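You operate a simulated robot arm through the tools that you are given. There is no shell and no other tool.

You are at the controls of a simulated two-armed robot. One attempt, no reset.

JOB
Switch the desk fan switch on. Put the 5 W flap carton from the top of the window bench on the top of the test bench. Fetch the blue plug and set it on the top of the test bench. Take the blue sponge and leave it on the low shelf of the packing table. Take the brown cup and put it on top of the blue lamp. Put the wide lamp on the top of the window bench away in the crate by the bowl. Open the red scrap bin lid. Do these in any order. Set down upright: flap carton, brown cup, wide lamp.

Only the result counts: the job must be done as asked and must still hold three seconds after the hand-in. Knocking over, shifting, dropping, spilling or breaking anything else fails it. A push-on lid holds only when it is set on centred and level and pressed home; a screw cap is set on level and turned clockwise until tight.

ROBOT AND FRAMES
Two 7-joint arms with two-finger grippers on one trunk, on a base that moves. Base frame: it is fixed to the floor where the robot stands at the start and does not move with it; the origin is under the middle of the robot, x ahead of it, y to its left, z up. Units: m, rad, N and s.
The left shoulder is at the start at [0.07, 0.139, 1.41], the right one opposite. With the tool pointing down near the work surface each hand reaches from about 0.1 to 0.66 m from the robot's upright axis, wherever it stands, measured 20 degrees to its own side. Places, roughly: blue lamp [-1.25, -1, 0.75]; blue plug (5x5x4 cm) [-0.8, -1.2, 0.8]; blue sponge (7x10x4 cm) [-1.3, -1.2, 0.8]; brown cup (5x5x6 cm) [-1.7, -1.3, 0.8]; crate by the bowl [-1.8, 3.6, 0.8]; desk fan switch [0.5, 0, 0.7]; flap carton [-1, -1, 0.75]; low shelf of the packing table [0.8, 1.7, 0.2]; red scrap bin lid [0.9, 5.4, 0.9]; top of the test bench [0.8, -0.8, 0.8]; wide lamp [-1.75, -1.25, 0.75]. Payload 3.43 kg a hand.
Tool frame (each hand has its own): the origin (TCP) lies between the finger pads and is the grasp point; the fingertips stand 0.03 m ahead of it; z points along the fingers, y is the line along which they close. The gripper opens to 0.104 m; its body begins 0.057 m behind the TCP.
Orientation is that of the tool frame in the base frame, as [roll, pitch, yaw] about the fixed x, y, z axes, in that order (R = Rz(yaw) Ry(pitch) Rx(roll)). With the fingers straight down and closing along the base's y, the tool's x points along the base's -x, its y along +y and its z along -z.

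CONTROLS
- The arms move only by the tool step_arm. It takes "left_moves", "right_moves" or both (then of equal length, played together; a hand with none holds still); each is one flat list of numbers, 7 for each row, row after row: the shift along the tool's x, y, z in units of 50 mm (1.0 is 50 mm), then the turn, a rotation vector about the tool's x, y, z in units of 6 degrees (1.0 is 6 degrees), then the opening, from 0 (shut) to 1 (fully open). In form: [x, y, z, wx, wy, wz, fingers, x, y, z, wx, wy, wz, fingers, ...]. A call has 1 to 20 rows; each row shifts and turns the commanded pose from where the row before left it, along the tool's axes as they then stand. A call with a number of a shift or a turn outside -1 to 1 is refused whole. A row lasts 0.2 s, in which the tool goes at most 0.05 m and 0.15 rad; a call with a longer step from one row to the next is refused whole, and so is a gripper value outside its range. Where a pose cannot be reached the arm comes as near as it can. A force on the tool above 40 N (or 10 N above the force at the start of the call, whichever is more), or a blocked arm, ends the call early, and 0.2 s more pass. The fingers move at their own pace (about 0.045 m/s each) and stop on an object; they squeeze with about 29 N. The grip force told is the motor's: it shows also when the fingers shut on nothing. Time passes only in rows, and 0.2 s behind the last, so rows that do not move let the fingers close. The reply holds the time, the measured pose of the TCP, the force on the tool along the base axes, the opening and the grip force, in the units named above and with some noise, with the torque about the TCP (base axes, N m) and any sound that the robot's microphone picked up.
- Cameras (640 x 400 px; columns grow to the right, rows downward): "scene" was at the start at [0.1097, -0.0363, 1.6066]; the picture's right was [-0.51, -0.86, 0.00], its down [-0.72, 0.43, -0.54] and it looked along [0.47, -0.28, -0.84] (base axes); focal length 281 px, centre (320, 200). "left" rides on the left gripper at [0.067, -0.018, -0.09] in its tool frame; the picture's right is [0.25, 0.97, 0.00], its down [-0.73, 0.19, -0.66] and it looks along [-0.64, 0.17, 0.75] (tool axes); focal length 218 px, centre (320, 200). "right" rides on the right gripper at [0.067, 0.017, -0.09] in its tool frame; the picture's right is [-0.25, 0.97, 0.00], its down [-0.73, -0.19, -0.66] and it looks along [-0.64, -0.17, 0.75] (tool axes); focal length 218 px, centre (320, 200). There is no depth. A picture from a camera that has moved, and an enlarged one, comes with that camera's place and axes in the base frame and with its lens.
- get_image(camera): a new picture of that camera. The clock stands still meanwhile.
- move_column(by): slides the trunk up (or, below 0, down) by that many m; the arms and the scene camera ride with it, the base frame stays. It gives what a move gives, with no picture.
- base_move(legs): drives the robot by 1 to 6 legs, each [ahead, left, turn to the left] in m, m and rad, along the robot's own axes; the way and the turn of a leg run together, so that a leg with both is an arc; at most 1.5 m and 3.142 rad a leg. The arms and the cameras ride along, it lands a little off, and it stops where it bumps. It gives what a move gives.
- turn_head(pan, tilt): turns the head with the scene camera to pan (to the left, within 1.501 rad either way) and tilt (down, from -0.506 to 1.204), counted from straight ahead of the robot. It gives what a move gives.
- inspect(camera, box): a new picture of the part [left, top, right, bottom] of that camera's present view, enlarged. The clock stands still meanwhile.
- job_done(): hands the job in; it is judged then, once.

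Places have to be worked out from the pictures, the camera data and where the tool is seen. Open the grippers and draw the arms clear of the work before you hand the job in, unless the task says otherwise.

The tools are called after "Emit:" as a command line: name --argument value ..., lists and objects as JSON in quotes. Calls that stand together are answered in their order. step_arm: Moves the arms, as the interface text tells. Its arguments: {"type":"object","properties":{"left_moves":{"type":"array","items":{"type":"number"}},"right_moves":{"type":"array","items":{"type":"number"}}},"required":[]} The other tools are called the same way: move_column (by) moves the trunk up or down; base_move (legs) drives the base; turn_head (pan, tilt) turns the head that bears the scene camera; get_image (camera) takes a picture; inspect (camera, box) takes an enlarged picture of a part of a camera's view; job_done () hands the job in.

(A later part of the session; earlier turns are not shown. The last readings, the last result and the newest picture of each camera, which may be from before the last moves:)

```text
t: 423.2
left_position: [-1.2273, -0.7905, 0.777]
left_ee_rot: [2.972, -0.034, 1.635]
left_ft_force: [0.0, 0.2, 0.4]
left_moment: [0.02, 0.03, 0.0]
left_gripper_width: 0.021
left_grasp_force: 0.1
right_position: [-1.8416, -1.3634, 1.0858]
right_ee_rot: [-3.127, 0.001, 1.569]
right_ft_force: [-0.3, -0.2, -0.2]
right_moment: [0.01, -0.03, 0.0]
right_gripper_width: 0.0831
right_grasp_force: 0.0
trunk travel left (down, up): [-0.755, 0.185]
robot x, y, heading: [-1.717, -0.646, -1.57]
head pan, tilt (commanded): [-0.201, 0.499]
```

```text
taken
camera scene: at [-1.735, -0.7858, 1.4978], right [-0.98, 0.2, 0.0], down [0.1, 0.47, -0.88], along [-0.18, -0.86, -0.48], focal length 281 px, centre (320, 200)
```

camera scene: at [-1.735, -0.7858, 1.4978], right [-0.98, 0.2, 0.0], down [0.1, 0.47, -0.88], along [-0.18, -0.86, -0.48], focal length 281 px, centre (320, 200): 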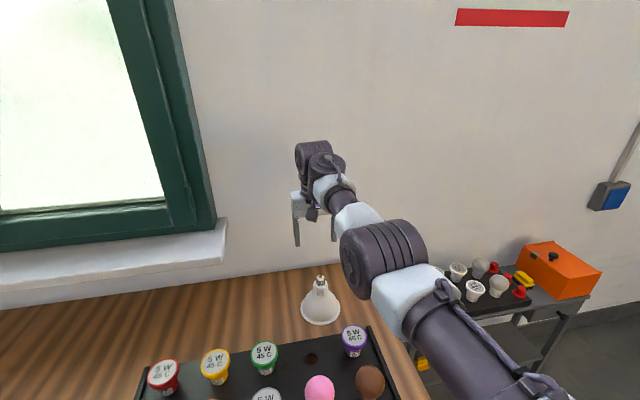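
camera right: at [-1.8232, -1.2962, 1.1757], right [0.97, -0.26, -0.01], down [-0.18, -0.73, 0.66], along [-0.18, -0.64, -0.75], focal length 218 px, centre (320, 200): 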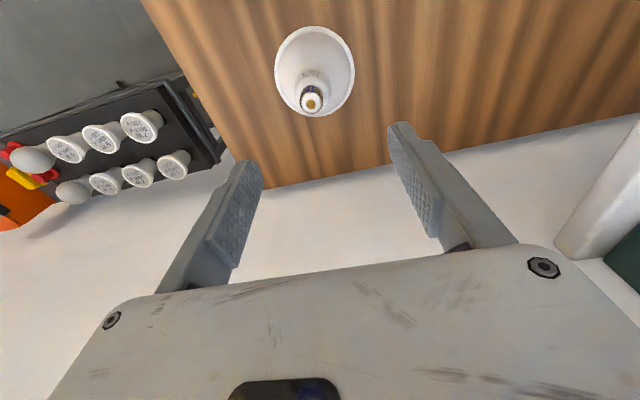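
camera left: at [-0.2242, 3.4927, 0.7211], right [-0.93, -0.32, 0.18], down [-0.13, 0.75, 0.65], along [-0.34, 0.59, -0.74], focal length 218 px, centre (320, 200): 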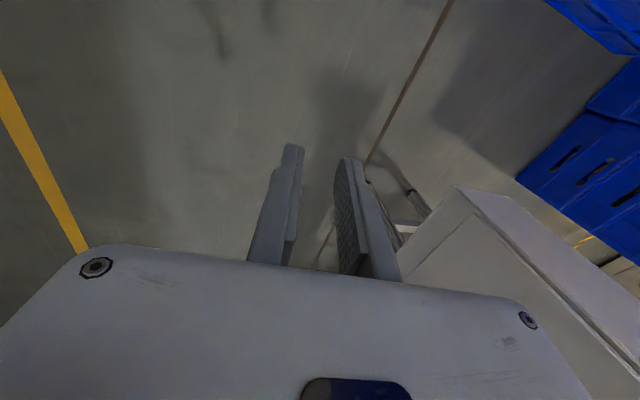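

Refined lamp axis [-1.853, -1.362]. I align and lower to z≈0.95 for a check.

Emit:
step_arm --right_moves '[0, -0.23, 0, 0, 0, 0, 0.8, 0, 0, 0.9, 0, 0, 0, 0.8, 0, 0, 0.9, 0, 0, 0, 0.8, 0, 0, 0.9, 0, 0, 0, 0.8, 0, 0, 0, 0, 0, 0, 0.8]'

Emit:
get_image --camera "right"

Emit:
inspect --camera "scene" --box '[270, 200, 370, 330]'

```text
t: 424.4
left_position: [-1.2269, -0.791, 0.7771]
left_ee_rot: [2.969, -0.035, 1.632]
left_ft_force: [0.7, 0.7, 0.0]
left_moment: [0.02, 0.01, 0.04]
left_gripper_width: 0.0209
left_grasp_force: 0.0
right_position: [-1.8571, -1.3613, 0.9521]
right_ee_rot: [-3.127, 0.0, 1.568]
right_ft_force: [-0.5, 0.4, 0.2]
right_moment: [0.0, 0.04, 0.0]
right_gripper_width: 0.083
right_grasp_force: 0.1
trunk travel left (down, up): [-0.755, 0.185]
robot x, y, heading: [-1.7151, -0.6463, -1.576]
head pan, tilt (commanded): [-0.201, 0.499]
```

```text
taken
camera right: at [-1.8384, -1.2939, 1.0398], right [0.97, -0.26, -0.01], down [-0.18, -0.73, 0.66], along [-0.18, -0.64, -0.75], focal length 218 px, centre (320, 200)
```

right: 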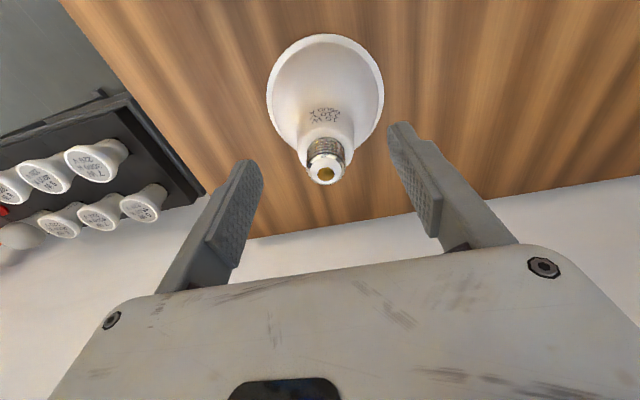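

```text
3.08 times, centred on (320, 265) of scene
camera zoom: at [-1.735, -0.7877, 1.4975], right [-0.98, 0.2, 0.0], down [0.1, 0.47, -0.88], along [-0.18, -0.86, -0.48], focal length 865 px, centre (320, 0)
```

zoom: 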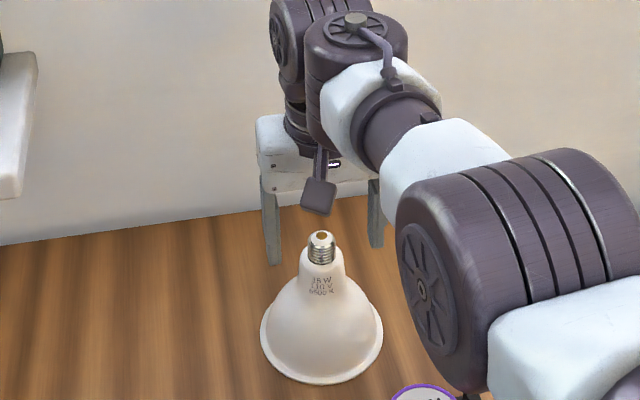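

Aligned within ~3 mm. I lower to z≈0.917 and close on the neck.

Emit:
step_arm --right_moves '[0, 0.06, 0.35, 0, 0, 0, 0.8, 0, 0, 0.35, 0, 0, 0, 0.8, 0, 0, 0, 0, 0, 0, 0.5, 0, 0, 0, 0, 0, 0, 0.25, 0, 0, 0, 0, 0, 0, 0.25, 0, 0, 0, 0, 0, 0, 0.25]'

Emit:
get_image --camera "right"

Emit:
inspect --camera "scene" --box '[270, 200, 370, 330]'

```text
t: 425.8
left_position: [-1.2274, -0.791, 0.7767]
left_ee_rot: [2.971, -0.034, 1.634]
left_ft_force: [0.7, 0.4, -0.9]
left_moment: [-0.01, 0.01, 0.0]
left_gripper_width: 0.0208
left_grasp_force: 0.0
right_position: [-1.8548, -1.3532, 0.9191]
right_ee_rot: [-3.13, 0.0, 1.569]
right_ft_force: [-0.3, 0.2, 0.5]
right_moment: [-0.02, -0.09, 0.04]
right_gripper_width: 0.0415
right_grasp_force: 29.6
right hand out of reach, approached as far as the arm can: row 1
trunk travel left (down, up): [-0.755, 0.185]
robot x, y, heading: [-1.7153, -0.6459, -1.572]
head pan, tilt (commanded): [-0.201, 0.499]
```

```text
taken
camera right: at [-1.8363, -1.287, 1.007], right [0.97, -0.26, -0.01], down [-0.18, -0.73, 0.66], along [-0.18, -0.64, -0.75], focal length 218 px, centre (320, 200)
```

right: 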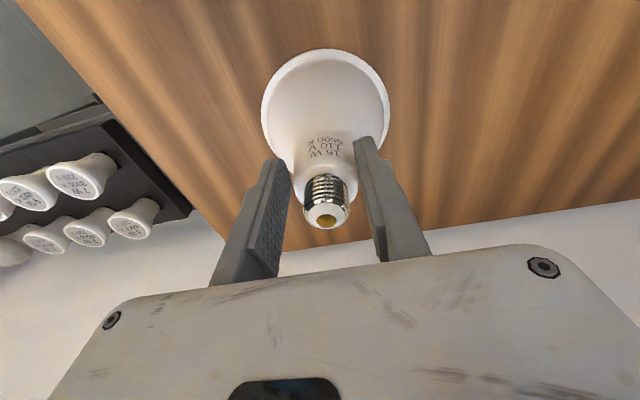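

```text
3.08 times, centred on (320, 265) of scene
camera zoom: at [-1.7351, -0.7875, 1.4975], right [-0.98, 0.2, 0.0], down [0.1, 0.47, -0.88], along [-0.18, -0.86, -0.48], focal length 865 px, centre (320, 0)
```

zoom: 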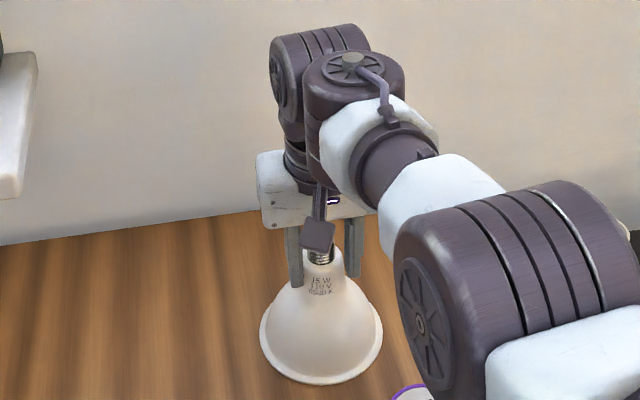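

Gripped, but the TCP is 8 mm short of the lamp axis because of reach. I reopen, nudge the base forward 1 cm, and regrip centred.

Emit:
step_arm --right_moves '[0, 0, 0, 0, 0, 0, 0.5, 0, 0, 0, 0, 0, 0, 0.8, 0, 0, 0, 0, 0, 0, 0.8]'

Emit:
base_move --legs '[[0.011, 0, 0]]'

Emit:
get_image --camera "right"

```text
t: 426.6
left_position: [-1.2277, -0.7903, 0.7779]
left_ee_rot: [2.971, -0.034, 1.633]
left_ft_force: [0.4, -0.2, -0.1]
left_moment: [-0.01, 0.0, -0.01]
left_gripper_width: 0.0205
left_grasp_force: 0.0
right_position: [-1.8542, -1.3531, 0.9182]
right_ee_rot: [-3.128, -0.001, 1.568]
right_ft_force: [0.3, -0.7, -0.9]
right_moment: [-0.02, 0.02, -0.01]
right_gripper_width: 0.0834
right_grasp_force: 0.0
trunk travel left (down, up): [-0.755, 0.185]
robot x, y, heading: [-1.7165, -0.642, -1.576]
head pan, tilt (commanded): [-0.201, 0.499]
```

```text
t: 427.4
left_position: [-1.2267, -0.8004, 0.7779]
left_ee_rot: [2.971, -0.034, 1.636]
left_ft_force: [-0.4, 0.4, -0.3]
left_moment: [0.0, -0.01, 0.01]
left_gripper_width: 0.0209
left_grasp_force: 0.1
right_position: [-1.8562, -1.363, 0.92]
right_ee_rot: [-3.128, 0.003, 1.567]
right_ft_force: [0.7, 0.3, 0.2]
right_moment: [-0.01, 0.01, -0.02]
right_gripper_width: 0.0829
right_grasp_force: 0.1
trunk travel left (down, up): [-0.755, 0.185]
robot x, y, heading: [-1.7154, -0.6593, -1.57]
head pan, tilt (commanded): [-0.201, 0.499]
```

```text
taken
camera right: at [-1.8363, -1.2957, 1.0086], right [0.97, -0.26, -0.01], down [-0.18, -0.73, 0.66], along [-0.18, -0.64, -0.75], focal length 218 px, centre (320, 200)
```

right: 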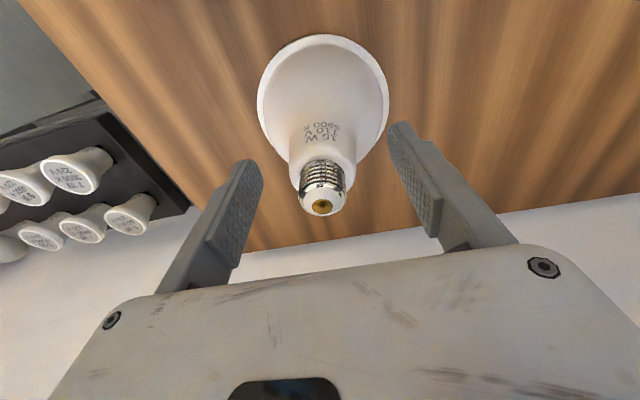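

Centred now. I close on the neck and lift slightly.

Emit:
step_arm --right_moves '[0, 0, 0, 0, 0, 0, 0.5, 0, 0, 0, 0, 0, 0, 0.25, 0, 0, 0, 0, 0, 0, 0.25, 0, 0, 0, 0, 0, 0, 0.25]'

Emit:
step_arm --right_moves '[0, 0, -0.3, 0, 0, 0, 0.25, 0, 0, -0.5, 0, 0, 0, 0.25, 0, 0, -0.6, 0, 0, 0, 0.25, 0, 0, -0.6, 0, 0, 0, 0.25, 0, 0, 0, 0, 0, 0, 0.25]'

Emit:
get_image --camera "right"

Emit:
inspect --camera "scene" --box '[250, 150, 400, 330]'

```text
t: 428.4
left_position: [-1.2268, -0.8009, 0.7767]
left_ee_rot: [2.972, -0.038, 1.635]
left_ft_force: [-0.9, -0.4, -0.4]
left_moment: [0.04, -0.02, -0.02]
left_gripper_width: 0.0209
left_grasp_force: 0.1
right_position: [-1.8548, -1.3642, 0.919]
right_ee_rot: [-3.129, 0.002, 1.569]
right_ft_force: [-0.6, 0.9, 2.8]
right_moment: [0.02, 0.05, -0.02]
right_gripper_width: 0.0414
right_grasp_force: 28.6
trunk travel left (down, up): [-0.755, 0.185]
robot x, y, heading: [-1.7182, -0.6543, -1.573]
head pan, tilt (commanded): [-0.201, 0.499]
```

```text
t: 429.6
left_position: [-1.2278, -0.8007, 0.7767]
left_ee_rot: [2.97, -0.034, 1.636]
left_ft_force: [0.0, -0.1, 0.0]
left_moment: [0.01, 0.06, 0.02]
left_gripper_width: 0.0209
left_grasp_force: 0.0
right_position: [-1.8552, -1.3636, 1.0178]
right_ee_rot: [-3.128, 0.0, 1.568]
right_ft_force: [0.4, 0.5, -3.0]
right_moment: [0.02, 0.01, 0.0]
right_gripper_width: 0.0414
right_grasp_force: 29.1
trunk travel left (down, up): [-0.755, 0.185]
robot x, y, heading: [-1.7146, -0.6612, -1.575]
head pan, tilt (commanded): [-0.201, 0.499]
```

```text
taken
camera right: at [-1.8359, -1.2969, 1.1066], right [0.97, -0.26, -0.01], down [-0.18, -0.73, 0.66], along [-0.18, -0.63, -0.75], focal length 218 px, centre (320, 200)
```

right: 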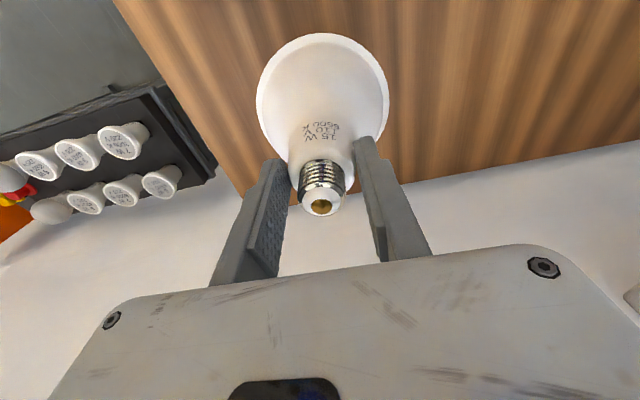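

```text
2.22 times, centred on (325, 240) of scene
camera zoom: at [-1.7353, -0.7991, 1.4974], right [-0.98, 0.2, 0.0], down [0.1, 0.47, -0.88], along [-0.18, -0.86, -0.48], focal length 625 px, centre (309, 111)
```

zoom: 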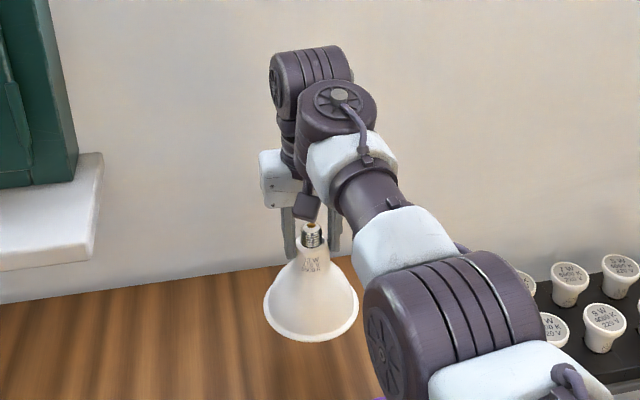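

The wide lamp is gripped upright (about 3 N). I raise it more, back off from the bench, and turn west to survey the route to the crate.

Emit:
step_arm --right_moves '[0, 0, -0.6, 0, 0, 0, 0.25, 0, 0, -0.6, 0, 0, 0, 0.25, 0, 0, -0.5, 0, 0, 0, 0.25, 0, 0, 0, 0, 0, 0, 0.25]'

Emit:
base_move --legs '[[-0.45, 0, 0], [0, 0, -1.571]]'

Emit:
turn_head --pan 0.0 --tilt 0.35

Emit:
get_image --camera "scene"

Emit:
turn_head --pan -1.1 --tilt 0.35

Emit:
get_image --camera "scene"

```text
t: 430.6
left_position: [-1.227, -0.8017, 0.7771]
left_ee_rot: [2.969, -0.036, 1.636]
left_ft_force: [-0.5, -0.7, -0.2]
left_moment: [-0.02, 0.0, 0.03]
left_gripper_width: 0.0207
left_grasp_force: 0.0
right_position: [-1.8534, -1.3632, 1.1031]
right_ee_rot: [-3.128, 0.001, 1.57]
right_ft_force: [-0.7, -0.5, -2.9]
right_moment: [0.01, -0.02, -0.01]
right_gripper_width: 0.0416
right_grasp_force: 29.4
trunk travel left (down, up): [-0.755, 0.185]
robot x, y, heading: [-1.7159, -0.6529, -1.574]
head pan, tilt (commanded): [-0.201, 0.499]
```

```text
t: 437.2
left_position: [-1.8621, -0.6898, 0.7778]
left_ee_rot: [2.971, -0.034, 0.058]
left_ft_force: [0.1, -0.1, 0.0]
left_moment: [-0.03, 0.0, -0.01]
left_gripper_width: 0.021
left_grasp_force: 0.0
right_position: [-2.4208, -0.0604, 1.1019]
right_ee_rot: [-3.128, 0.0, -0.009]
right_ft_force: [-1.2, -0.3, -2.1]
right_moment: [-0.01, -0.06, 0.02]
right_gripper_width: 0.0414
right_grasp_force: 29.3
trunk travel left (down, up): [-0.755, 0.185]
robot x, y, heading: [-1.7171, -0.1999, 3.134]
head pan, tilt (commanded): [-0.201, 0.499]
```

```text
t: 437.9
left_position: [-1.861, -0.6899, 0.7771]
left_ee_rot: [2.969, -0.035, 0.058]
left_ft_force: [-0.4, -0.5, 0.4]
left_moment: [-0.01, 0.01, 0.0]
left_gripper_width: 0.0208
left_grasp_force: 0.0
right_position: [-2.4228, -0.0601, 1.103]
right_ee_rot: [-3.128, 0.002, -0.009]
right_ft_force: [-0.4, 0.4, -2.3]
right_moment: [0.03, 0.01, 0.0]
right_gripper_width: 0.0415
right_grasp_force: 28.6
trunk travel left (down, up): [-0.755, 0.185]
robot x, y, heading: [-1.7145, -0.2011, 3.133]
head pan, tilt (commanded): [0.0, 0.351]
```

```text
taken
camera scene: at [-1.861, -0.202, 1.5111], right [0.01, 1.0, 0.0], down [0.34, 0.0, -0.94], along [-0.94, 0.01, -0.34], focal length 281 px, centre (320, 200)
```

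scene: 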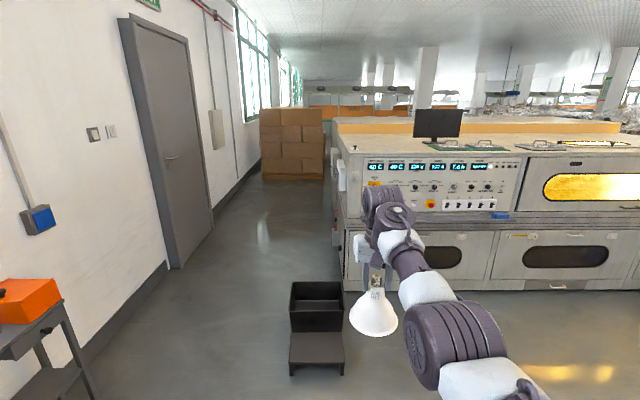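

```text
t: 439.2
left_position: [-1.862, -0.6905, 0.7777]
left_ee_rot: [2.972, -0.035, 0.057]
left_ft_force: [0.0, -0.8, 0.8]
left_moment: [0.0, -0.01, 0.0]
left_gripper_width: 0.0205
left_grasp_force: 0.0
right_position: [-2.4208, -0.062, 1.1044]
right_ee_rot: [-3.128, 0.001, -0.009]
right_ft_force: [0.7, 0.6, -2.9]
right_moment: [-0.01, -0.02, 0.03]
right_gripper_width: 0.0414
right_grasp_force: 29.6
trunk travel left (down, up): [-0.755, 0.185]
robot x, y, heading: [-1.718, -0.2043, 3.136]
head pan, tilt (commanded): [-1.1, 0.351]
```

```text
taken
camera scene: at [-1.8095, -0.1196, 1.5112], right [0.89, 0.45, 0.0], down [0.15, -0.31, -0.94], along [-0.42, 0.84, -0.34], focal length 281 px, centre (320, 200)
```

scene: 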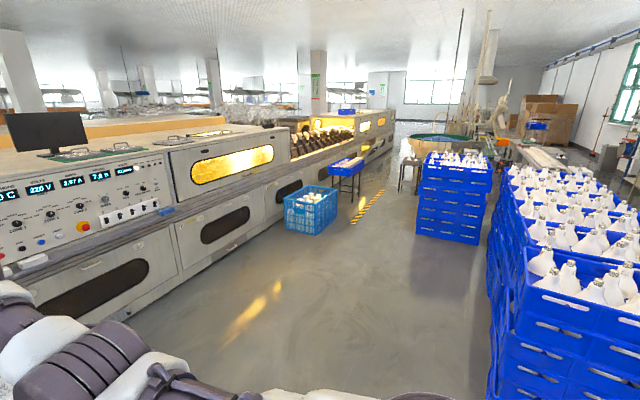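

There's a wide free corridor west of the stacks, leading to the separate stack near the bowl. I raise the trunk for clearance, turn north, and drive up that corridor.

Emit:
move_column --by 0.12

Emit:
base_move --legs '[[0, 0, -1.566], [0, 0.85, 0], [1.4, 0, 0]]'

Emit:
turn_head --pan -0.2 --tilt 0.4

Emit:
get_image --camera "scene"

```text
t: 440.7
left_position: [-1.8632, -0.6906, 0.8973]
left_ee_rot: [2.973, -0.035, 0.058]
left_ft_force: [-0.3, 0.6, 0.2]
left_moment: [-0.04, -0.03, -0.02]
left_gripper_width: 0.021
left_grasp_force: 0.0
right_position: [-2.4207, -0.0614, 1.2229]
right_ee_rot: [-3.128, 0.001, -0.009]
right_ft_force: [0.8, 0.2, -2.4]
right_moment: [-0.03, -0.02, 0.02]
right_gripper_width: 0.0414
right_grasp_force: 29.7
trunk travel left (down, up): [-0.875, 0.065]
robot x, y, heading: [-1.7167, -0.2012, 3.131]
head pan, tilt (commanded): [-1.1, 0.351]
```

```text
t: 455.7
left_position: [-3.0122, 1.3841, 0.8966]
left_ee_rot: [2.97, -0.035, -1.509]
left_ft_force: [0.0, 0.6, -0.1]
left_moment: [0.01, 0.01, 0.02]
left_gripper_width: 0.0208
left_grasp_force: 0.1
right_position: [-2.3841, 1.9447, 1.2247]
right_ee_rot: [-3.13, 0.001, -1.576]
right_ft_force: [-0.1, 0.7, -2.5]
right_moment: [-0.04, -0.05, -0.01]
right_gripper_width: 0.0416
right_grasp_force: 28.6
trunk travel left (down, up): [-0.875, 0.065]
robot x, y, heading: [-2.5243, 1.2407, 1.563]
head pan, tilt (commanded): [-1.1, 0.351]
```

```text
t: 456.9
left_position: [-3.0117, 1.3844, 0.8974]
left_ee_rot: [2.97, -0.035, -1.509]
left_ft_force: [0.3, -0.6, -1.0]
left_moment: [0.0, 0.02, 0.01]
left_gripper_width: 0.021
left_grasp_force: 0.1
right_position: [-2.3859, 1.9452, 1.2233]
right_ee_rot: [-3.13, 0.0, -1.575]
right_ft_force: [-0.4, -0.8, -2.5]
right_moment: [0.0, 0.0, 0.0]
right_gripper_width: 0.0415
right_grasp_force: 29.3
trunk travel left (down, up): [-0.875, 0.065]
robot x, y, heading: [-2.523, 1.2372, 1.568]
head pan, tilt (commanded): [-0.201, 0.4]
```

```text
taken
camera scene: at [-2.5053, 1.3798, 1.6266], right [0.98, -0.21, 0.0], down [-0.08, -0.38, -0.92], along [0.19, 0.9, -0.39], focal length 281 px, centre (320, 200)
```

scene: 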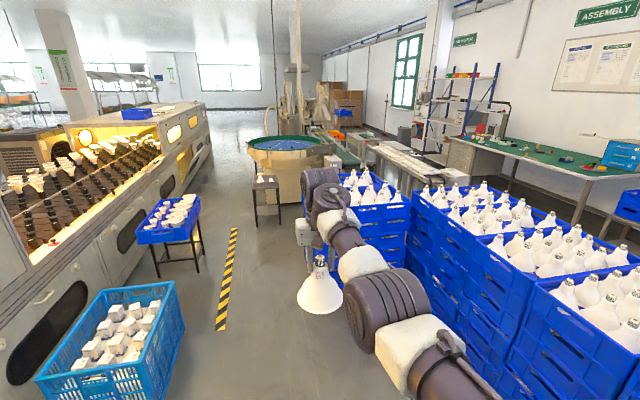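

The stack by the bowl is ahead on the right. I go a bit further, then turn east to face it.

Emit:
base_move --legs '[[1.1, 0.03, 0], [0, 0, -1.568]]'

Emit:
turn_head --pan 0.6 --tilt 0.5

Emit:
get_image --camera "scene"

```text
t: 466.3
left_position: [-2.4109, 2.8228, 0.8981]
left_ee_rot: [2.97, -0.034, -3.071]
left_ft_force: [1.1, -0.5, -0.5]
left_moment: [-0.01, 0.02, 0.01]
left_gripper_width: 0.0209
left_grasp_force: 0.0
right_position: [-1.8424, 2.2026, 1.223]
right_ee_rot: [-3.127, 0.0, -3.137]
right_ft_force: [0.1, -0.7, -2.1]
right_moment: [0.0, 0.03, -0.03]
right_gripper_width: 0.0415
right_grasp_force: 28.9
trunk travel left (down, up): [-0.875, 0.065]
robot x, y, heading: [-2.554, 2.3362, 0.001]
head pan, tilt (commanded): [-0.201, 0.4]
```

```text
t: 467.5
left_position: [-2.4111, 2.8222, 0.8973]
left_ee_rot: [2.971, -0.034, -3.072]
left_ft_force: [0.0, -0.2, -0.3]
left_moment: [0.04, -0.02, -0.02]
left_gripper_width: 0.0208
left_grasp_force: 0.0
right_position: [-1.8429, 2.202, 1.2222]
right_ee_rot: [-3.129, 0.0, -3.136]
right_ft_force: [0.3, 0.5, -2.5]
right_moment: [0.03, 0.0, 0.01]
right_gripper_width: 0.0414
right_grasp_force: 28.8
trunk travel left (down, up): [-0.875, 0.065]
robot x, y, heading: [-2.5495, 2.3313, 0.002]
head pan, tilt (commanded): [0.6, 0.499]
```

```text
taken
camera scene: at [-2.4264, 2.3845, 1.6175], right [0.57, -0.82, 0.0], down [-0.39, -0.27, -0.88], along [0.72, 0.5, -0.48], focal length 281 px, centre (320, 200)
```

scene: 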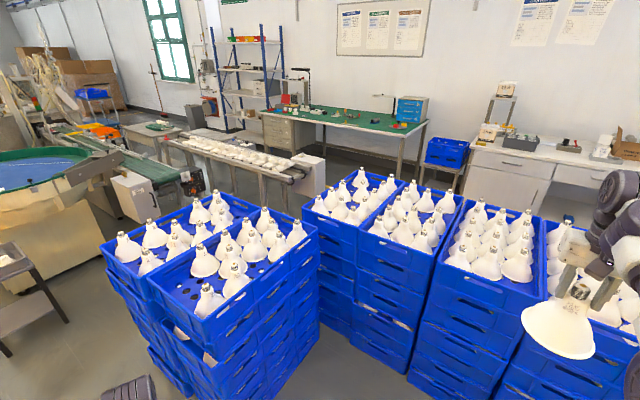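

A clear view: two adjacent stacks; the left one (nearest the bowl) is the target crate. I zoom in.

Emit:
inspect --camera "scene" --box '[80, 160, 330, 340]'

Emit:
inspect --camera "scene" --box '[100, 180, 260, 290]'

```text
2.22 times, centred on (205, 250) of scene
camera zoom: at [-2.4264, 2.3845, 1.6175], right [0.57, -0.82, 0.0], down [-0.39, -0.27, -0.88], along [0.72, 0.5, -0.48], focal length 625 px, centre (576, 89)
```

zoom: 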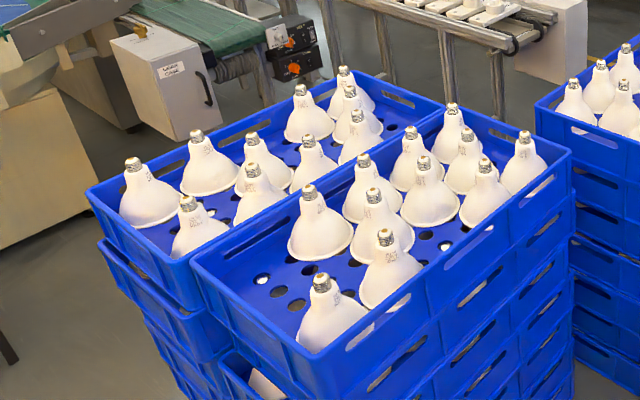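

```text
3.64 times, centred on (180, 235) of scene
camera zoom: at [-2.4264, 2.3845, 1.6175], right [0.57, -0.82, 0.0], down [-0.39, -0.27, -0.88], along [0.72, 0.5, -0.48], focal length 1023 px, centre (829, 73)
```

zoom: 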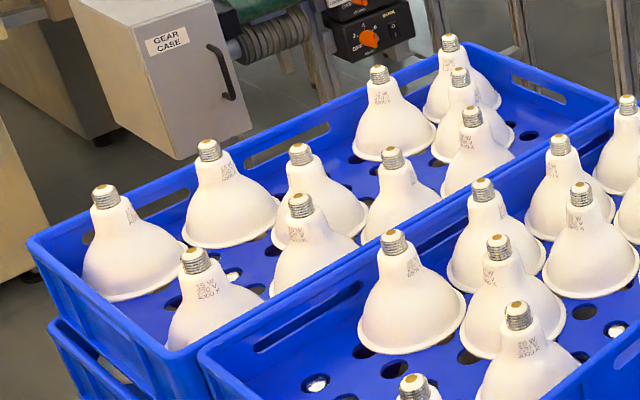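

Crate c spans x −2.15…−1.51, y 3.43…3.78 with a hex grid of lamps; a free cell is at about [-1.824, 3.708]. I strafe north along the west side of the stacks toward it.

Emit:
base_move --legs '[[0.03, 1.2, 0]]'

Emit:
turn_head --pan 0.1 --tilt 0.7

Emit:
get_image --camera "scene"

Emit:
get_image --camera "right"

```text
t: 473.4
left_position: [-2.3756, 3.9959, 0.8973]
left_ee_rot: [2.969, -0.035, -3.081]
left_ft_force: [-1.1, -0.3, 0.3]
left_moment: [0.0, 0.02, -0.04]
left_gripper_width: 0.021
left_grasp_force: 0.0
right_position: [-1.8142, 3.3675, 1.222]
right_ee_rot: [-3.13, 0.0, 3.134]
right_ft_force: [0.5, 0.0, -2.2]
right_moment: [0.03, 0.03, -0.02]
right_gripper_width: 0.0413
right_grasp_force: 28.9
trunk travel left (down, up): [-0.875, 0.065]
robot x, y, heading: [-2.5253, 3.5075, -0.012]
head pan, tilt (commanded): [0.6, 0.499]
```

```text
t: 474.4
left_position: [-2.375, 3.9969, 0.8972]
left_ee_rot: [2.971, -0.036, -3.082]
left_ft_force: [-0.3, 0.9, -0.5]
left_moment: [0.06, 0.01, -0.03]
left_gripper_width: 0.0209
left_grasp_force: 0.0
right_position: [-1.8153, 3.3688, 1.2227]
right_ee_rot: [-3.13, 0.001, 3.135]
right_ft_force: [-0.8, 0.5, -2.4]
right_moment: [-0.01, 0.01, -0.02]
right_gripper_width: 0.0416
right_grasp_force: 29.1
trunk travel left (down, up): [-0.875, 0.065]
robot x, y, heading: [-2.5221, 3.5088, -0.007]
head pan, tilt (commanded): [0.099, 0.7]
```

```text
taken
camera scene: at [-2.386, 3.5159, 1.5998], right [0.09, -1.0, 0.0], down [-0.64, -0.06, -0.76], along [0.76, 0.07, -0.64], focal length 281 px, centre (320, 200)
```

scene: 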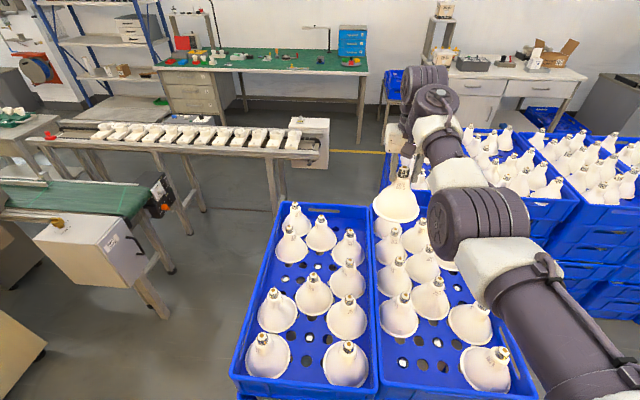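

```text
taken
camera right: at [-1.8817, 3.3874, 1.3115], right [0.26, 0.97, -0.01], down [0.73, -0.19, 0.66], along [0.63, -0.18, -0.75], focal length 218 px, centre (320, 200)
```

right: 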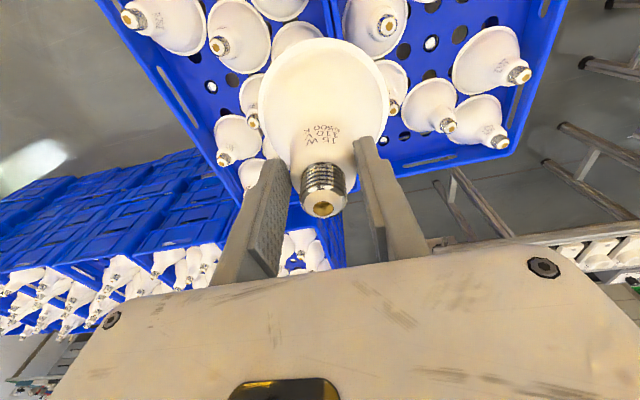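

A great top view of the crate. I zoom in to map free cells precisely.

Emit:
inspect --camera "scene" --box '[220, 190, 400, 400]'

Emit:
inspect --camera "scene" --box '[240, 195, 390, 300]'

```text
1.90 times, centred on (310, 295) of scene
camera zoom: at [-2.386, 3.5159, 1.5998], right [0.09, -1.0, 0.0], down [-0.64, -0.06, -0.76], along [0.76, 0.07, -0.64], focal length 536 px, centre (339, 19)
```

zoom: 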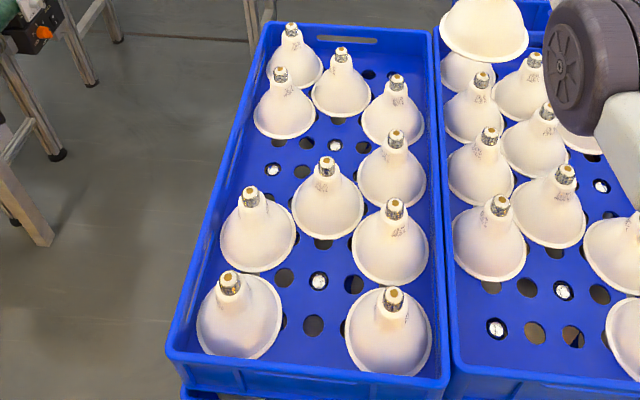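

```text
3.81 times, centred on (315, 248) of scene
camera zoom: at [-2.386, 3.5159, 1.5998], right [0.09, -1.0, 0.0], down [-0.64, -0.06, -0.76], along [0.76, 0.07, -0.64], focal length 1072 px, centre (339, 19)
```

zoom: 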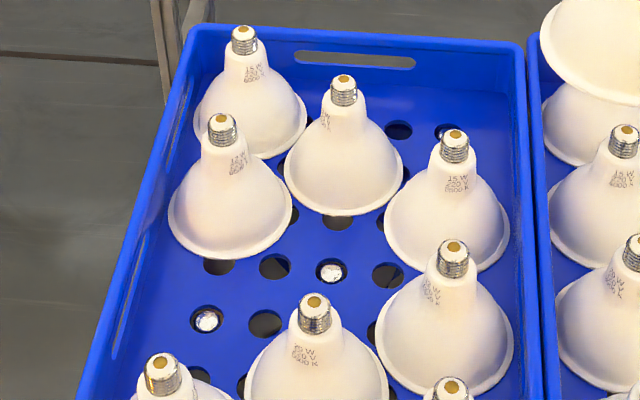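

The free cell N3 is at ≈[-1.841, 3.686] (neighbours at x −1.9645 and −1.7175, tips z≈0.895, tray z≈0.764). I strafe the rest of the way and lower the trunk a bit.

Emit:
base_move --legs '[[0, 0.32, 0.008]]'

Emit:
move_column --by -0.1

Emit:
turn_head --pan -0.15 --tilt 0.75

Emit:
get_image --camera "scene"

Emit:
get_image --camera "right"

```text
t: 476.5
left_position: [-2.3795, 4.3128, 0.8972]
left_ee_rot: [2.969, -0.034, -3.071]
left_ft_force: [0.8, 0.3, -0.2]
left_moment: [0.0, 0.01, -0.01]
left_gripper_width: 0.0208
left_grasp_force: 0.1
right_position: [-1.8122, 3.688, 1.2224]
right_ee_rot: [-3.13, -0.001, -3.141]
right_ft_force: [-0.2, -0.4, -2.4]
right_moment: [0.0, 0.02, 0.01]
right_gripper_width: 0.0414
right_grasp_force: 29.2
trunk travel left (down, up): [-0.875, 0.065]
robot x, y, heading: [-2.5179, 3.8249, 0.001]
head pan, tilt (commanded): [0.099, 0.7]
```

```text
t: 477.8
left_position: [-2.3801, 4.3143, 0.7966]
left_ee_rot: [2.971, -0.034, -3.072]
left_ft_force: [0.0, -0.1, 0.2]
left_moment: [0.0, 0.02, 0.04]
left_gripper_width: 0.0208
left_grasp_force: 0.0
right_position: [-1.8135, 3.6897, 1.1224]
right_ee_rot: [-3.128, 0.001, -3.14]
right_ft_force: [-0.4, 0.4, -3.4]
right_moment: [-0.01, 0.01, 0.0]
right_gripper_width: 0.0411
right_grasp_force: 29.1
trunk travel left (down, up): [-0.775, 0.165]
robot x, y, heading: [-2.5159, 3.8227, -0.0]
head pan, tilt (commanded): [0.099, 0.7]
```

```text
t: 478.6
left_position: [-2.379, 4.3137, 0.7972]
left_ee_rot: [2.97, -0.036, -3.072]
left_ft_force: [0.6, -0.3, 0.2]
left_moment: [-0.03, -0.02, -0.01]
left_gripper_width: 0.0206
left_grasp_force: 0.1
right_position: [-1.8134, 3.6901, 1.123]
right_ee_rot: [-3.13, 0.0, -3.138]
right_ft_force: [0.2, 0.4, -1.5]
right_moment: [-0.03, 0.02, 0.0]
right_gripper_width: 0.0411
right_grasp_force: 28.7
trunk travel left (down, up): [-0.775, 0.165]
robot x, y, heading: [-2.5189, 3.8227, 0.0]
head pan, tilt (commanded): [-0.15, 0.75]
```

```text
taken
camera scene: at [-2.3881, 3.8115, 1.4955], right [-0.15, -0.99, 0.0], down [-0.68, 0.1, -0.73], along [0.72, -0.11, -0.68], focal length 281 px, centre (320, 200)
```

scene: 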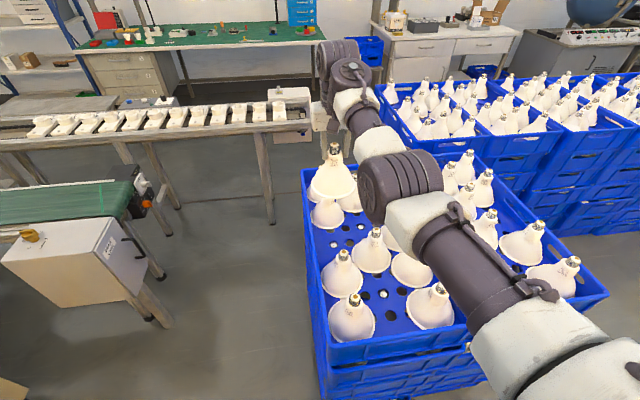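

```text
taken
camera right: at [-1.88, 3.7084, 1.2115], right [0.25, 0.97, -0.01], down [0.73, -0.18, 0.66], along [0.64, -0.17, -0.75], focal length 218 px, centre (320, 200)
```

right: 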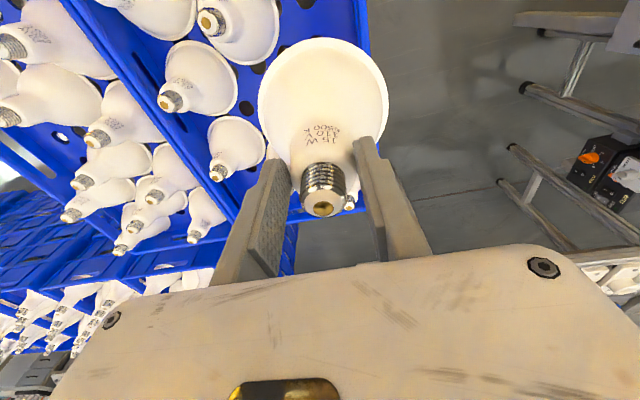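

I lower until the lamp's rim is just above the neighbours' tips and align toward the cell.

Emit:
step_arm --right_moves '[0, -0.04, 0.7, 0, 0, 0, 0.25, 0.3, -0.04, 0.7, 0, 0, 0, 0.25, 0.25, 0, 0.6, 0, 0, 0, 0.25, 0, 0, 0, 0, 0, 0, 0.25]'

Emit:
inspect --camera "scene" --box '[290, 140, 470, 350]'

Emit:
get_image --camera "right"

```text
t: 479.6
left_position: [-2.3791, 4.3133, 0.7973]
left_ee_rot: [2.971, -0.034, -3.072]
left_ft_force: [-0.2, 0.3, 0.2]
left_moment: [-0.01, -0.01, -0.02]
left_gripper_width: 0.0207
left_grasp_force: 0.0
right_position: [-1.8405, 3.6833, 1.0231]
right_ee_rot: [-3.128, 0.002, -3.14]
right_ft_force: [-0.1, -0.3, -2.2]
right_moment: [-0.01, 0.03, 0.01]
right_gripper_width: 0.0414
right_grasp_force: 28.8
trunk travel left (down, up): [-0.775, 0.165]
robot x, y, heading: [-2.5167, 3.8251, 0.004]
head pan, tilt (commanded): [-0.15, 0.75]
```

```text
1.90 times, centred on (380, 245) of scene
camera zoom: at [-2.3879, 3.8116, 1.4955], right [-0.15, -0.99, 0.0], down [-0.68, 0.1, -0.73], along [0.72, -0.11, -0.68], focal length 536 px, centre (206, 114)
```

zoom: 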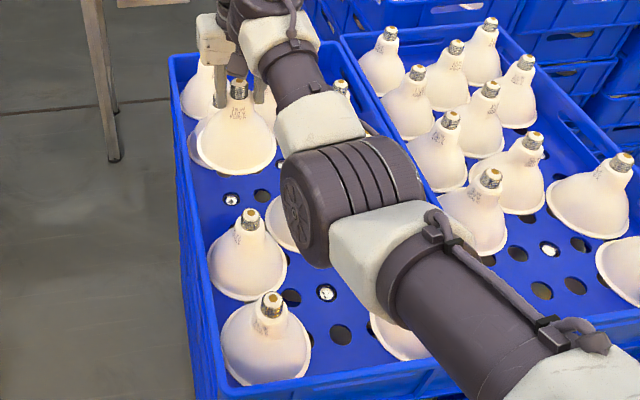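

```text
taken
camera right: at [-1.908, 3.7017, 1.1118], right [0.25, 0.97, -0.01], down [0.73, -0.18, 0.66], along [0.64, -0.17, -0.75], focal length 218 px, centre (320, 200)
```

right: 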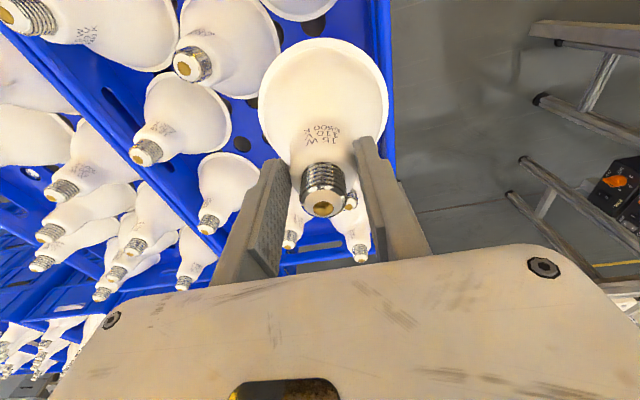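

I zoom the right-hand view to measure neighbours relative to the held lamp.

Emit:
inspect --camera "right" --box '[130, 20, 400, 270]'

Emit:
inspect --camera "right" --box '[270, 170, 390, 270]'

Emit:
inspect --camera "scene" --box '[290, 150, 400, 240]'

```text
1.60 times, centred on (265, 145) of right
camera zoom: at [-1.908, 3.7017, 1.1118], right [0.25, 0.97, -0.01], down [0.73, -0.18, 0.66], along [0.64, -0.17, -0.75], focal length 349 px, centre (408, 288)
```

zoom: 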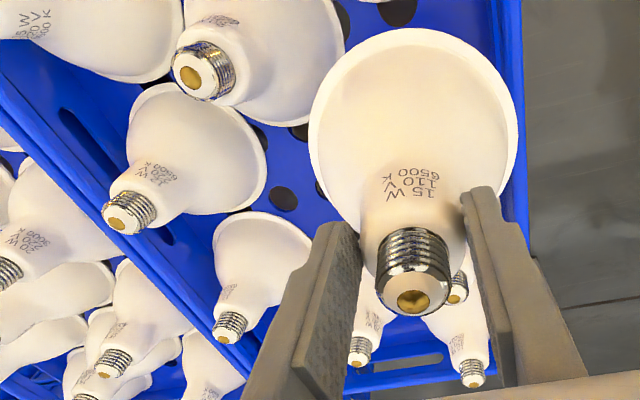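

```text
4.00 times, centred on (330, 220) of right
camera zoom: at [-1.908, 3.7017, 1.1118], right [0.25, 0.97, -0.01], down [0.73, -0.18, 0.66], along [0.64, -0.17, -0.75], focal length 873 px, centre (280, 120)
```

zoom: 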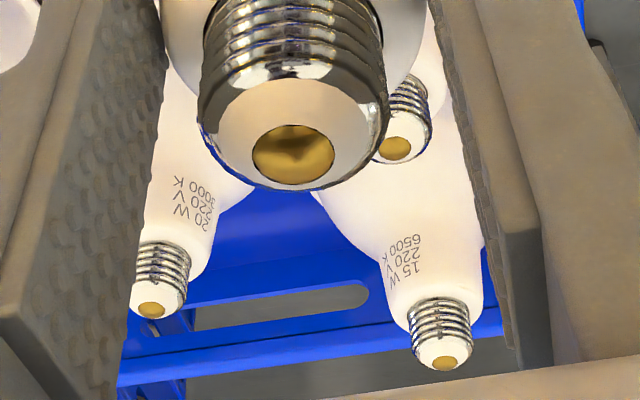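

```text
4.44 times, centred on (345, 195) of scene
camera zoom: at [-2.3879, 3.8116, 1.4955], right [-0.15, -0.99, 0.0], down [-0.68, 0.1, -0.73], along [0.72, -0.11, -0.68], focal length 1250 px, centre (209, 222)
```

zoom: 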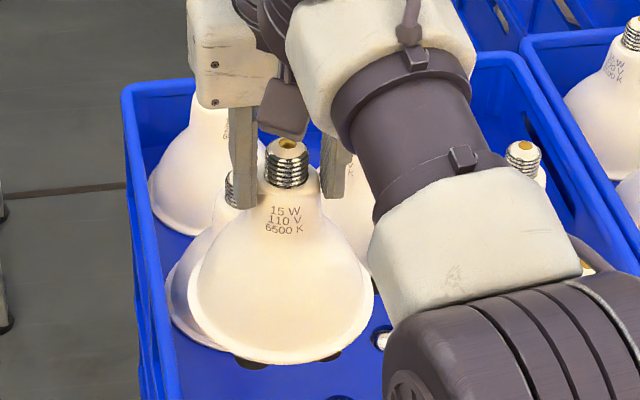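

Measured grid (tips z≈0.91): cell centre N3 ≈ [-1.8385, 3.687]; my lamp axis is at ≈[-1.8405, 3.685]. I shift 2–3 mm and lower 6 cm, then re-check.

Emit:
step_arm --right_moves '[-0.04, 0.04, 0.4, 0, 0, 0, 0.25, 0, 0, 0.4, 0, 0, 0, 0.25, 0, 0, 0.4, 0, 0, 0, 0.25, 0, 0, 0, 0, 0, 0, 0.25]'

Emit:
inspect --camera "right" --box '[130, 20, 400, 270]'

Emit:
inspect --camera "scene" --box '[290, 150, 400, 270]'

```text
t: 480.6
left_position: [-2.378, 4.3136, 0.7974]
left_ee_rot: [2.971, -0.035, -3.072]
left_ft_force: [-0.8, -0.3, -0.9]
left_moment: [0.01, -0.01, -0.02]
left_gripper_width: 0.0207
left_grasp_force: 0.1
right_position: [-1.8387, 3.6856, 0.9613]
right_ee_rot: [-3.127, -0.001, -3.139]
right_ft_force: [0.5, -0.5, -3.0]
right_moment: [-0.03, 0.02, 0.0]
right_gripper_width: 0.0414
right_grasp_force: 29.6
trunk travel left (down, up): [-0.775, 0.165]
robot x, y, heading: [-2.5181, 3.8244, 0.002]
head pan, tilt (commanded): [-0.15, 0.75]
```

```text
1.60 times, centred on (265, 145) of right
camera zoom: at [-1.9059, 3.7036, 1.0509], right [0.25, 0.97, -0.01], down [0.73, -0.18, 0.66], along [0.64, -0.17, -0.75], focal length 349 px, centre (408, 288)
```

zoom: 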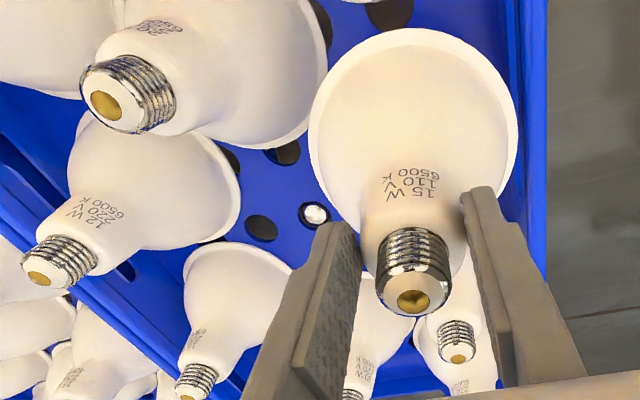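

```text
3.33 times, centred on (345, 210) of scene
camera zoom: at [-2.3882, 3.8116, 1.4955], right [-0.15, -0.99, 0.0], down [-0.68, 0.1, -0.73], along [0.72, -0.11, -0.68], focal length 938 px, centre (237, 167)
```

zoom: 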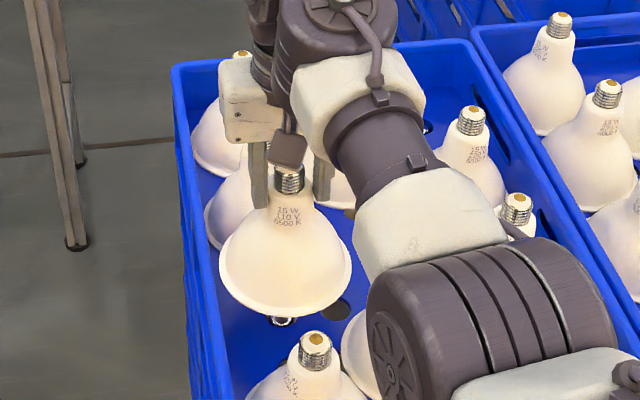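

The held lamp is aligned with the cell within ~2 mm. I lower further toward the tray in steps.

Emit:
step_arm --right_moves '[0, 0, 0.3, 0, 0, 0, 0.25, 0, 0, 0.3, 0, 0, 0, 0.25, 0, 0, 0.3, 0, 0, 0, 0.25, 0, 0, 0, 0, 0, 0, 0.25]'

Emit:
inspect --camera "right" --box '[130, 20, 400, 270]'

Emit:
inspect --camera "scene" --box '[290, 170, 400, 280]'

```text
t: 481.6
left_position: [-2.38, 4.3124, 0.7963]
left_ee_rot: [2.969, -0.034, -3.073]
left_ft_force: [-1.0, 0.0, -0.3]
left_moment: [0.01, -0.01, 0.0]
left_gripper_width: 0.0211
left_grasp_force: 0.0
right_position: [-1.8386, 3.6858, 0.9172]
right_ee_rot: [-3.131, -0.001, -3.138]
right_ft_force: [0.3, 0.1, -2.0]
right_moment: [0.01, 0.0, -0.02]
right_gripper_width: 0.0412
right_grasp_force: 28.8
trunk travel left (down, up): [-0.775, 0.165]
robot x, y, heading: [-2.5173, 3.8269, 0.001]
head pan, tilt (commanded): [-0.15, 0.75]
```

```text
1.60 times, centred on (265, 145) of right
camera zoom: at [-1.9052, 3.7038, 1.0059], right [0.25, 0.97, -0.01], down [0.73, -0.18, 0.66], along [0.64, -0.17, -0.75], focal length 349 px, centre (408, 288)
```

zoom: 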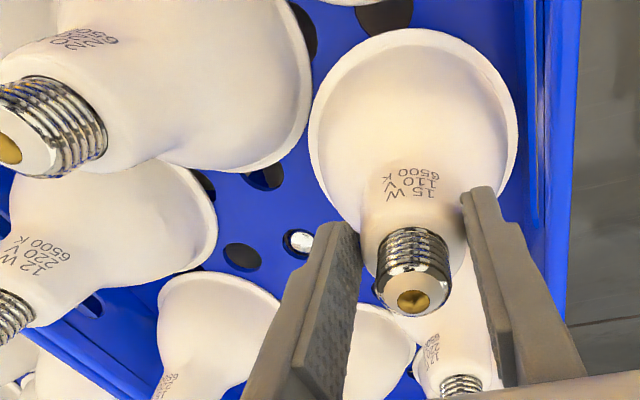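

```text
3.64 times, centred on (345, 225) of scene
camera zoom: at [-2.3882, 3.8115, 1.4955], right [-0.15, -0.99, 0.0], down [-0.67, 0.1, -0.73], along [0.72, -0.11, -0.68], focal length 1023 px, centre (229, 109)
```

zoom: 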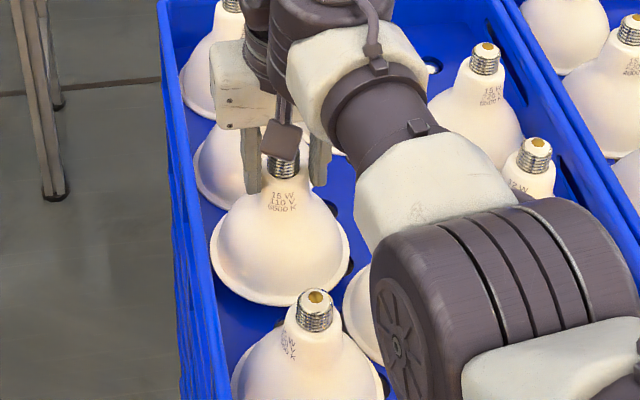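

Clear gaps on all sides. I continue down to near the tray.

Emit:
step_arm --right_moves '[0, 0, 0.18, 0, 0, 0, 0.25, 0, 0, 0.14, 0, 0, 0, 0.25, 0, 0, 0, 0, 0, 0, 0.25]'

Emit:
inspect --camera "right" --box '[130, 20, 400, 270]'

```text
t: 482.4
left_position: [-2.3791, 4.3137, 0.7969]
left_ee_rot: [2.969, -0.036, -3.071]
left_ft_force: [-0.2, 0.1, -0.5]
left_moment: [0.01, 0.01, 0.03]
left_gripper_width: 0.0209
left_grasp_force: 0.0
right_position: [-1.8381, 3.6851, 0.9016]
right_ee_rot: [-3.131, -0.001, -3.14]
right_ft_force: [-0.2, -0.7, -3.0]
right_moment: [-0.03, 0.1, 0.0]
right_gripper_width: 0.041
right_grasp_force: 28.2
trunk travel left (down, up): [-0.775, 0.165]
robot x, y, heading: [-2.5252, 3.8207, 0.001]
head pan, tilt (commanded): [-0.15, 0.75]
```

```text
1.60 times, centred on (265, 145) of right
camera zoom: at [-1.9053, 3.7033, 0.9898], right [0.25, 0.97, -0.01], down [0.73, -0.18, 0.66], along [0.64, -0.17, -0.75], focal length 349 px, centre (408, 288)
```

zoom: 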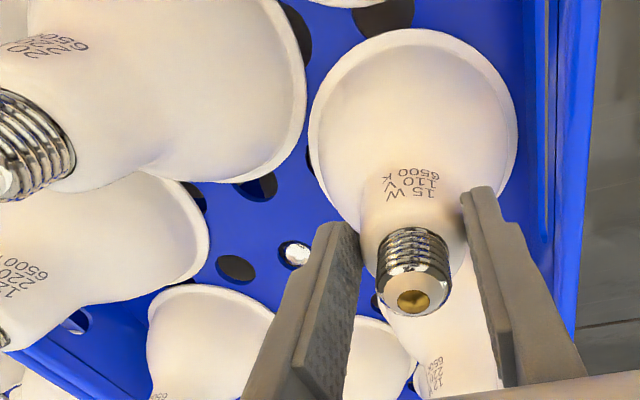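

Continuing in 3 mm steps with force monitoring.

Emit:
step_arm --right_moves '[0, 0, 0.06, 0, 0, 0, 0.25, 0, 0, 0.06, 0, 0, 0, 0.25, 0, 0, 0, 0, 0, 0, 0.25]'

Emit:
step_arm --right_moves '[0, 0, 0.06, 0, 0, 0, 0.25, 0, 0, 0.06, 0, 0, 0, 0.25, 0, 0, 0, 0, 0, 0, 0.25]'

```text
t: 483.2
left_position: [-2.3809, 4.3133, 0.7977]
left_ee_rot: [2.971, -0.033, -3.072]
left_ft_force: [-1.0, -0.5, -0.9]
left_moment: [-0.02, -0.02, 0.0]
left_gripper_width: 0.0208
left_grasp_force: 0.0
right_position: [-1.8383, 3.6855, 0.8986]
right_ee_rot: [-3.128, 0.005, -3.14]
right_ft_force: [4.3, -1.2, 15.7]
right_moment: [0.12, 0.48, 0.0]
right_gripper_width: 0.0415
right_grasp_force: 29.0
trunk travel left (down, up): [-0.775, 0.165]
robot x, y, heading: [-2.5182, 3.8246, 0.003]
head pan, tilt (commanded): [-0.15, 0.75]
```

```text
t: 484.0
left_position: [-2.3815, 4.3133, 0.7971]
left_ee_rot: [2.969, -0.03, -3.071]
left_ft_force: [-0.4, -0.5, 0.2]
left_moment: [0.0, -0.02, 0.04]
left_gripper_width: 0.0206
left_grasp_force: 0.1
right_position: [-1.84, 3.6849, 0.8952]
right_ee_rot: [-3.128, 0.008, -3.141]
right_ft_force: [4.9, -5.5, 29.1]
right_moment: [-0.21, -0.44, -0.05]
right_gripper_width: 0.0417
right_grasp_force: 28.9
trunk travel left (down, up): [-0.775, 0.165]
robot x, y, heading: [-2.5207, 3.8233, 0.005]
head pan, tilt (commanded): [-0.15, 0.75]
```

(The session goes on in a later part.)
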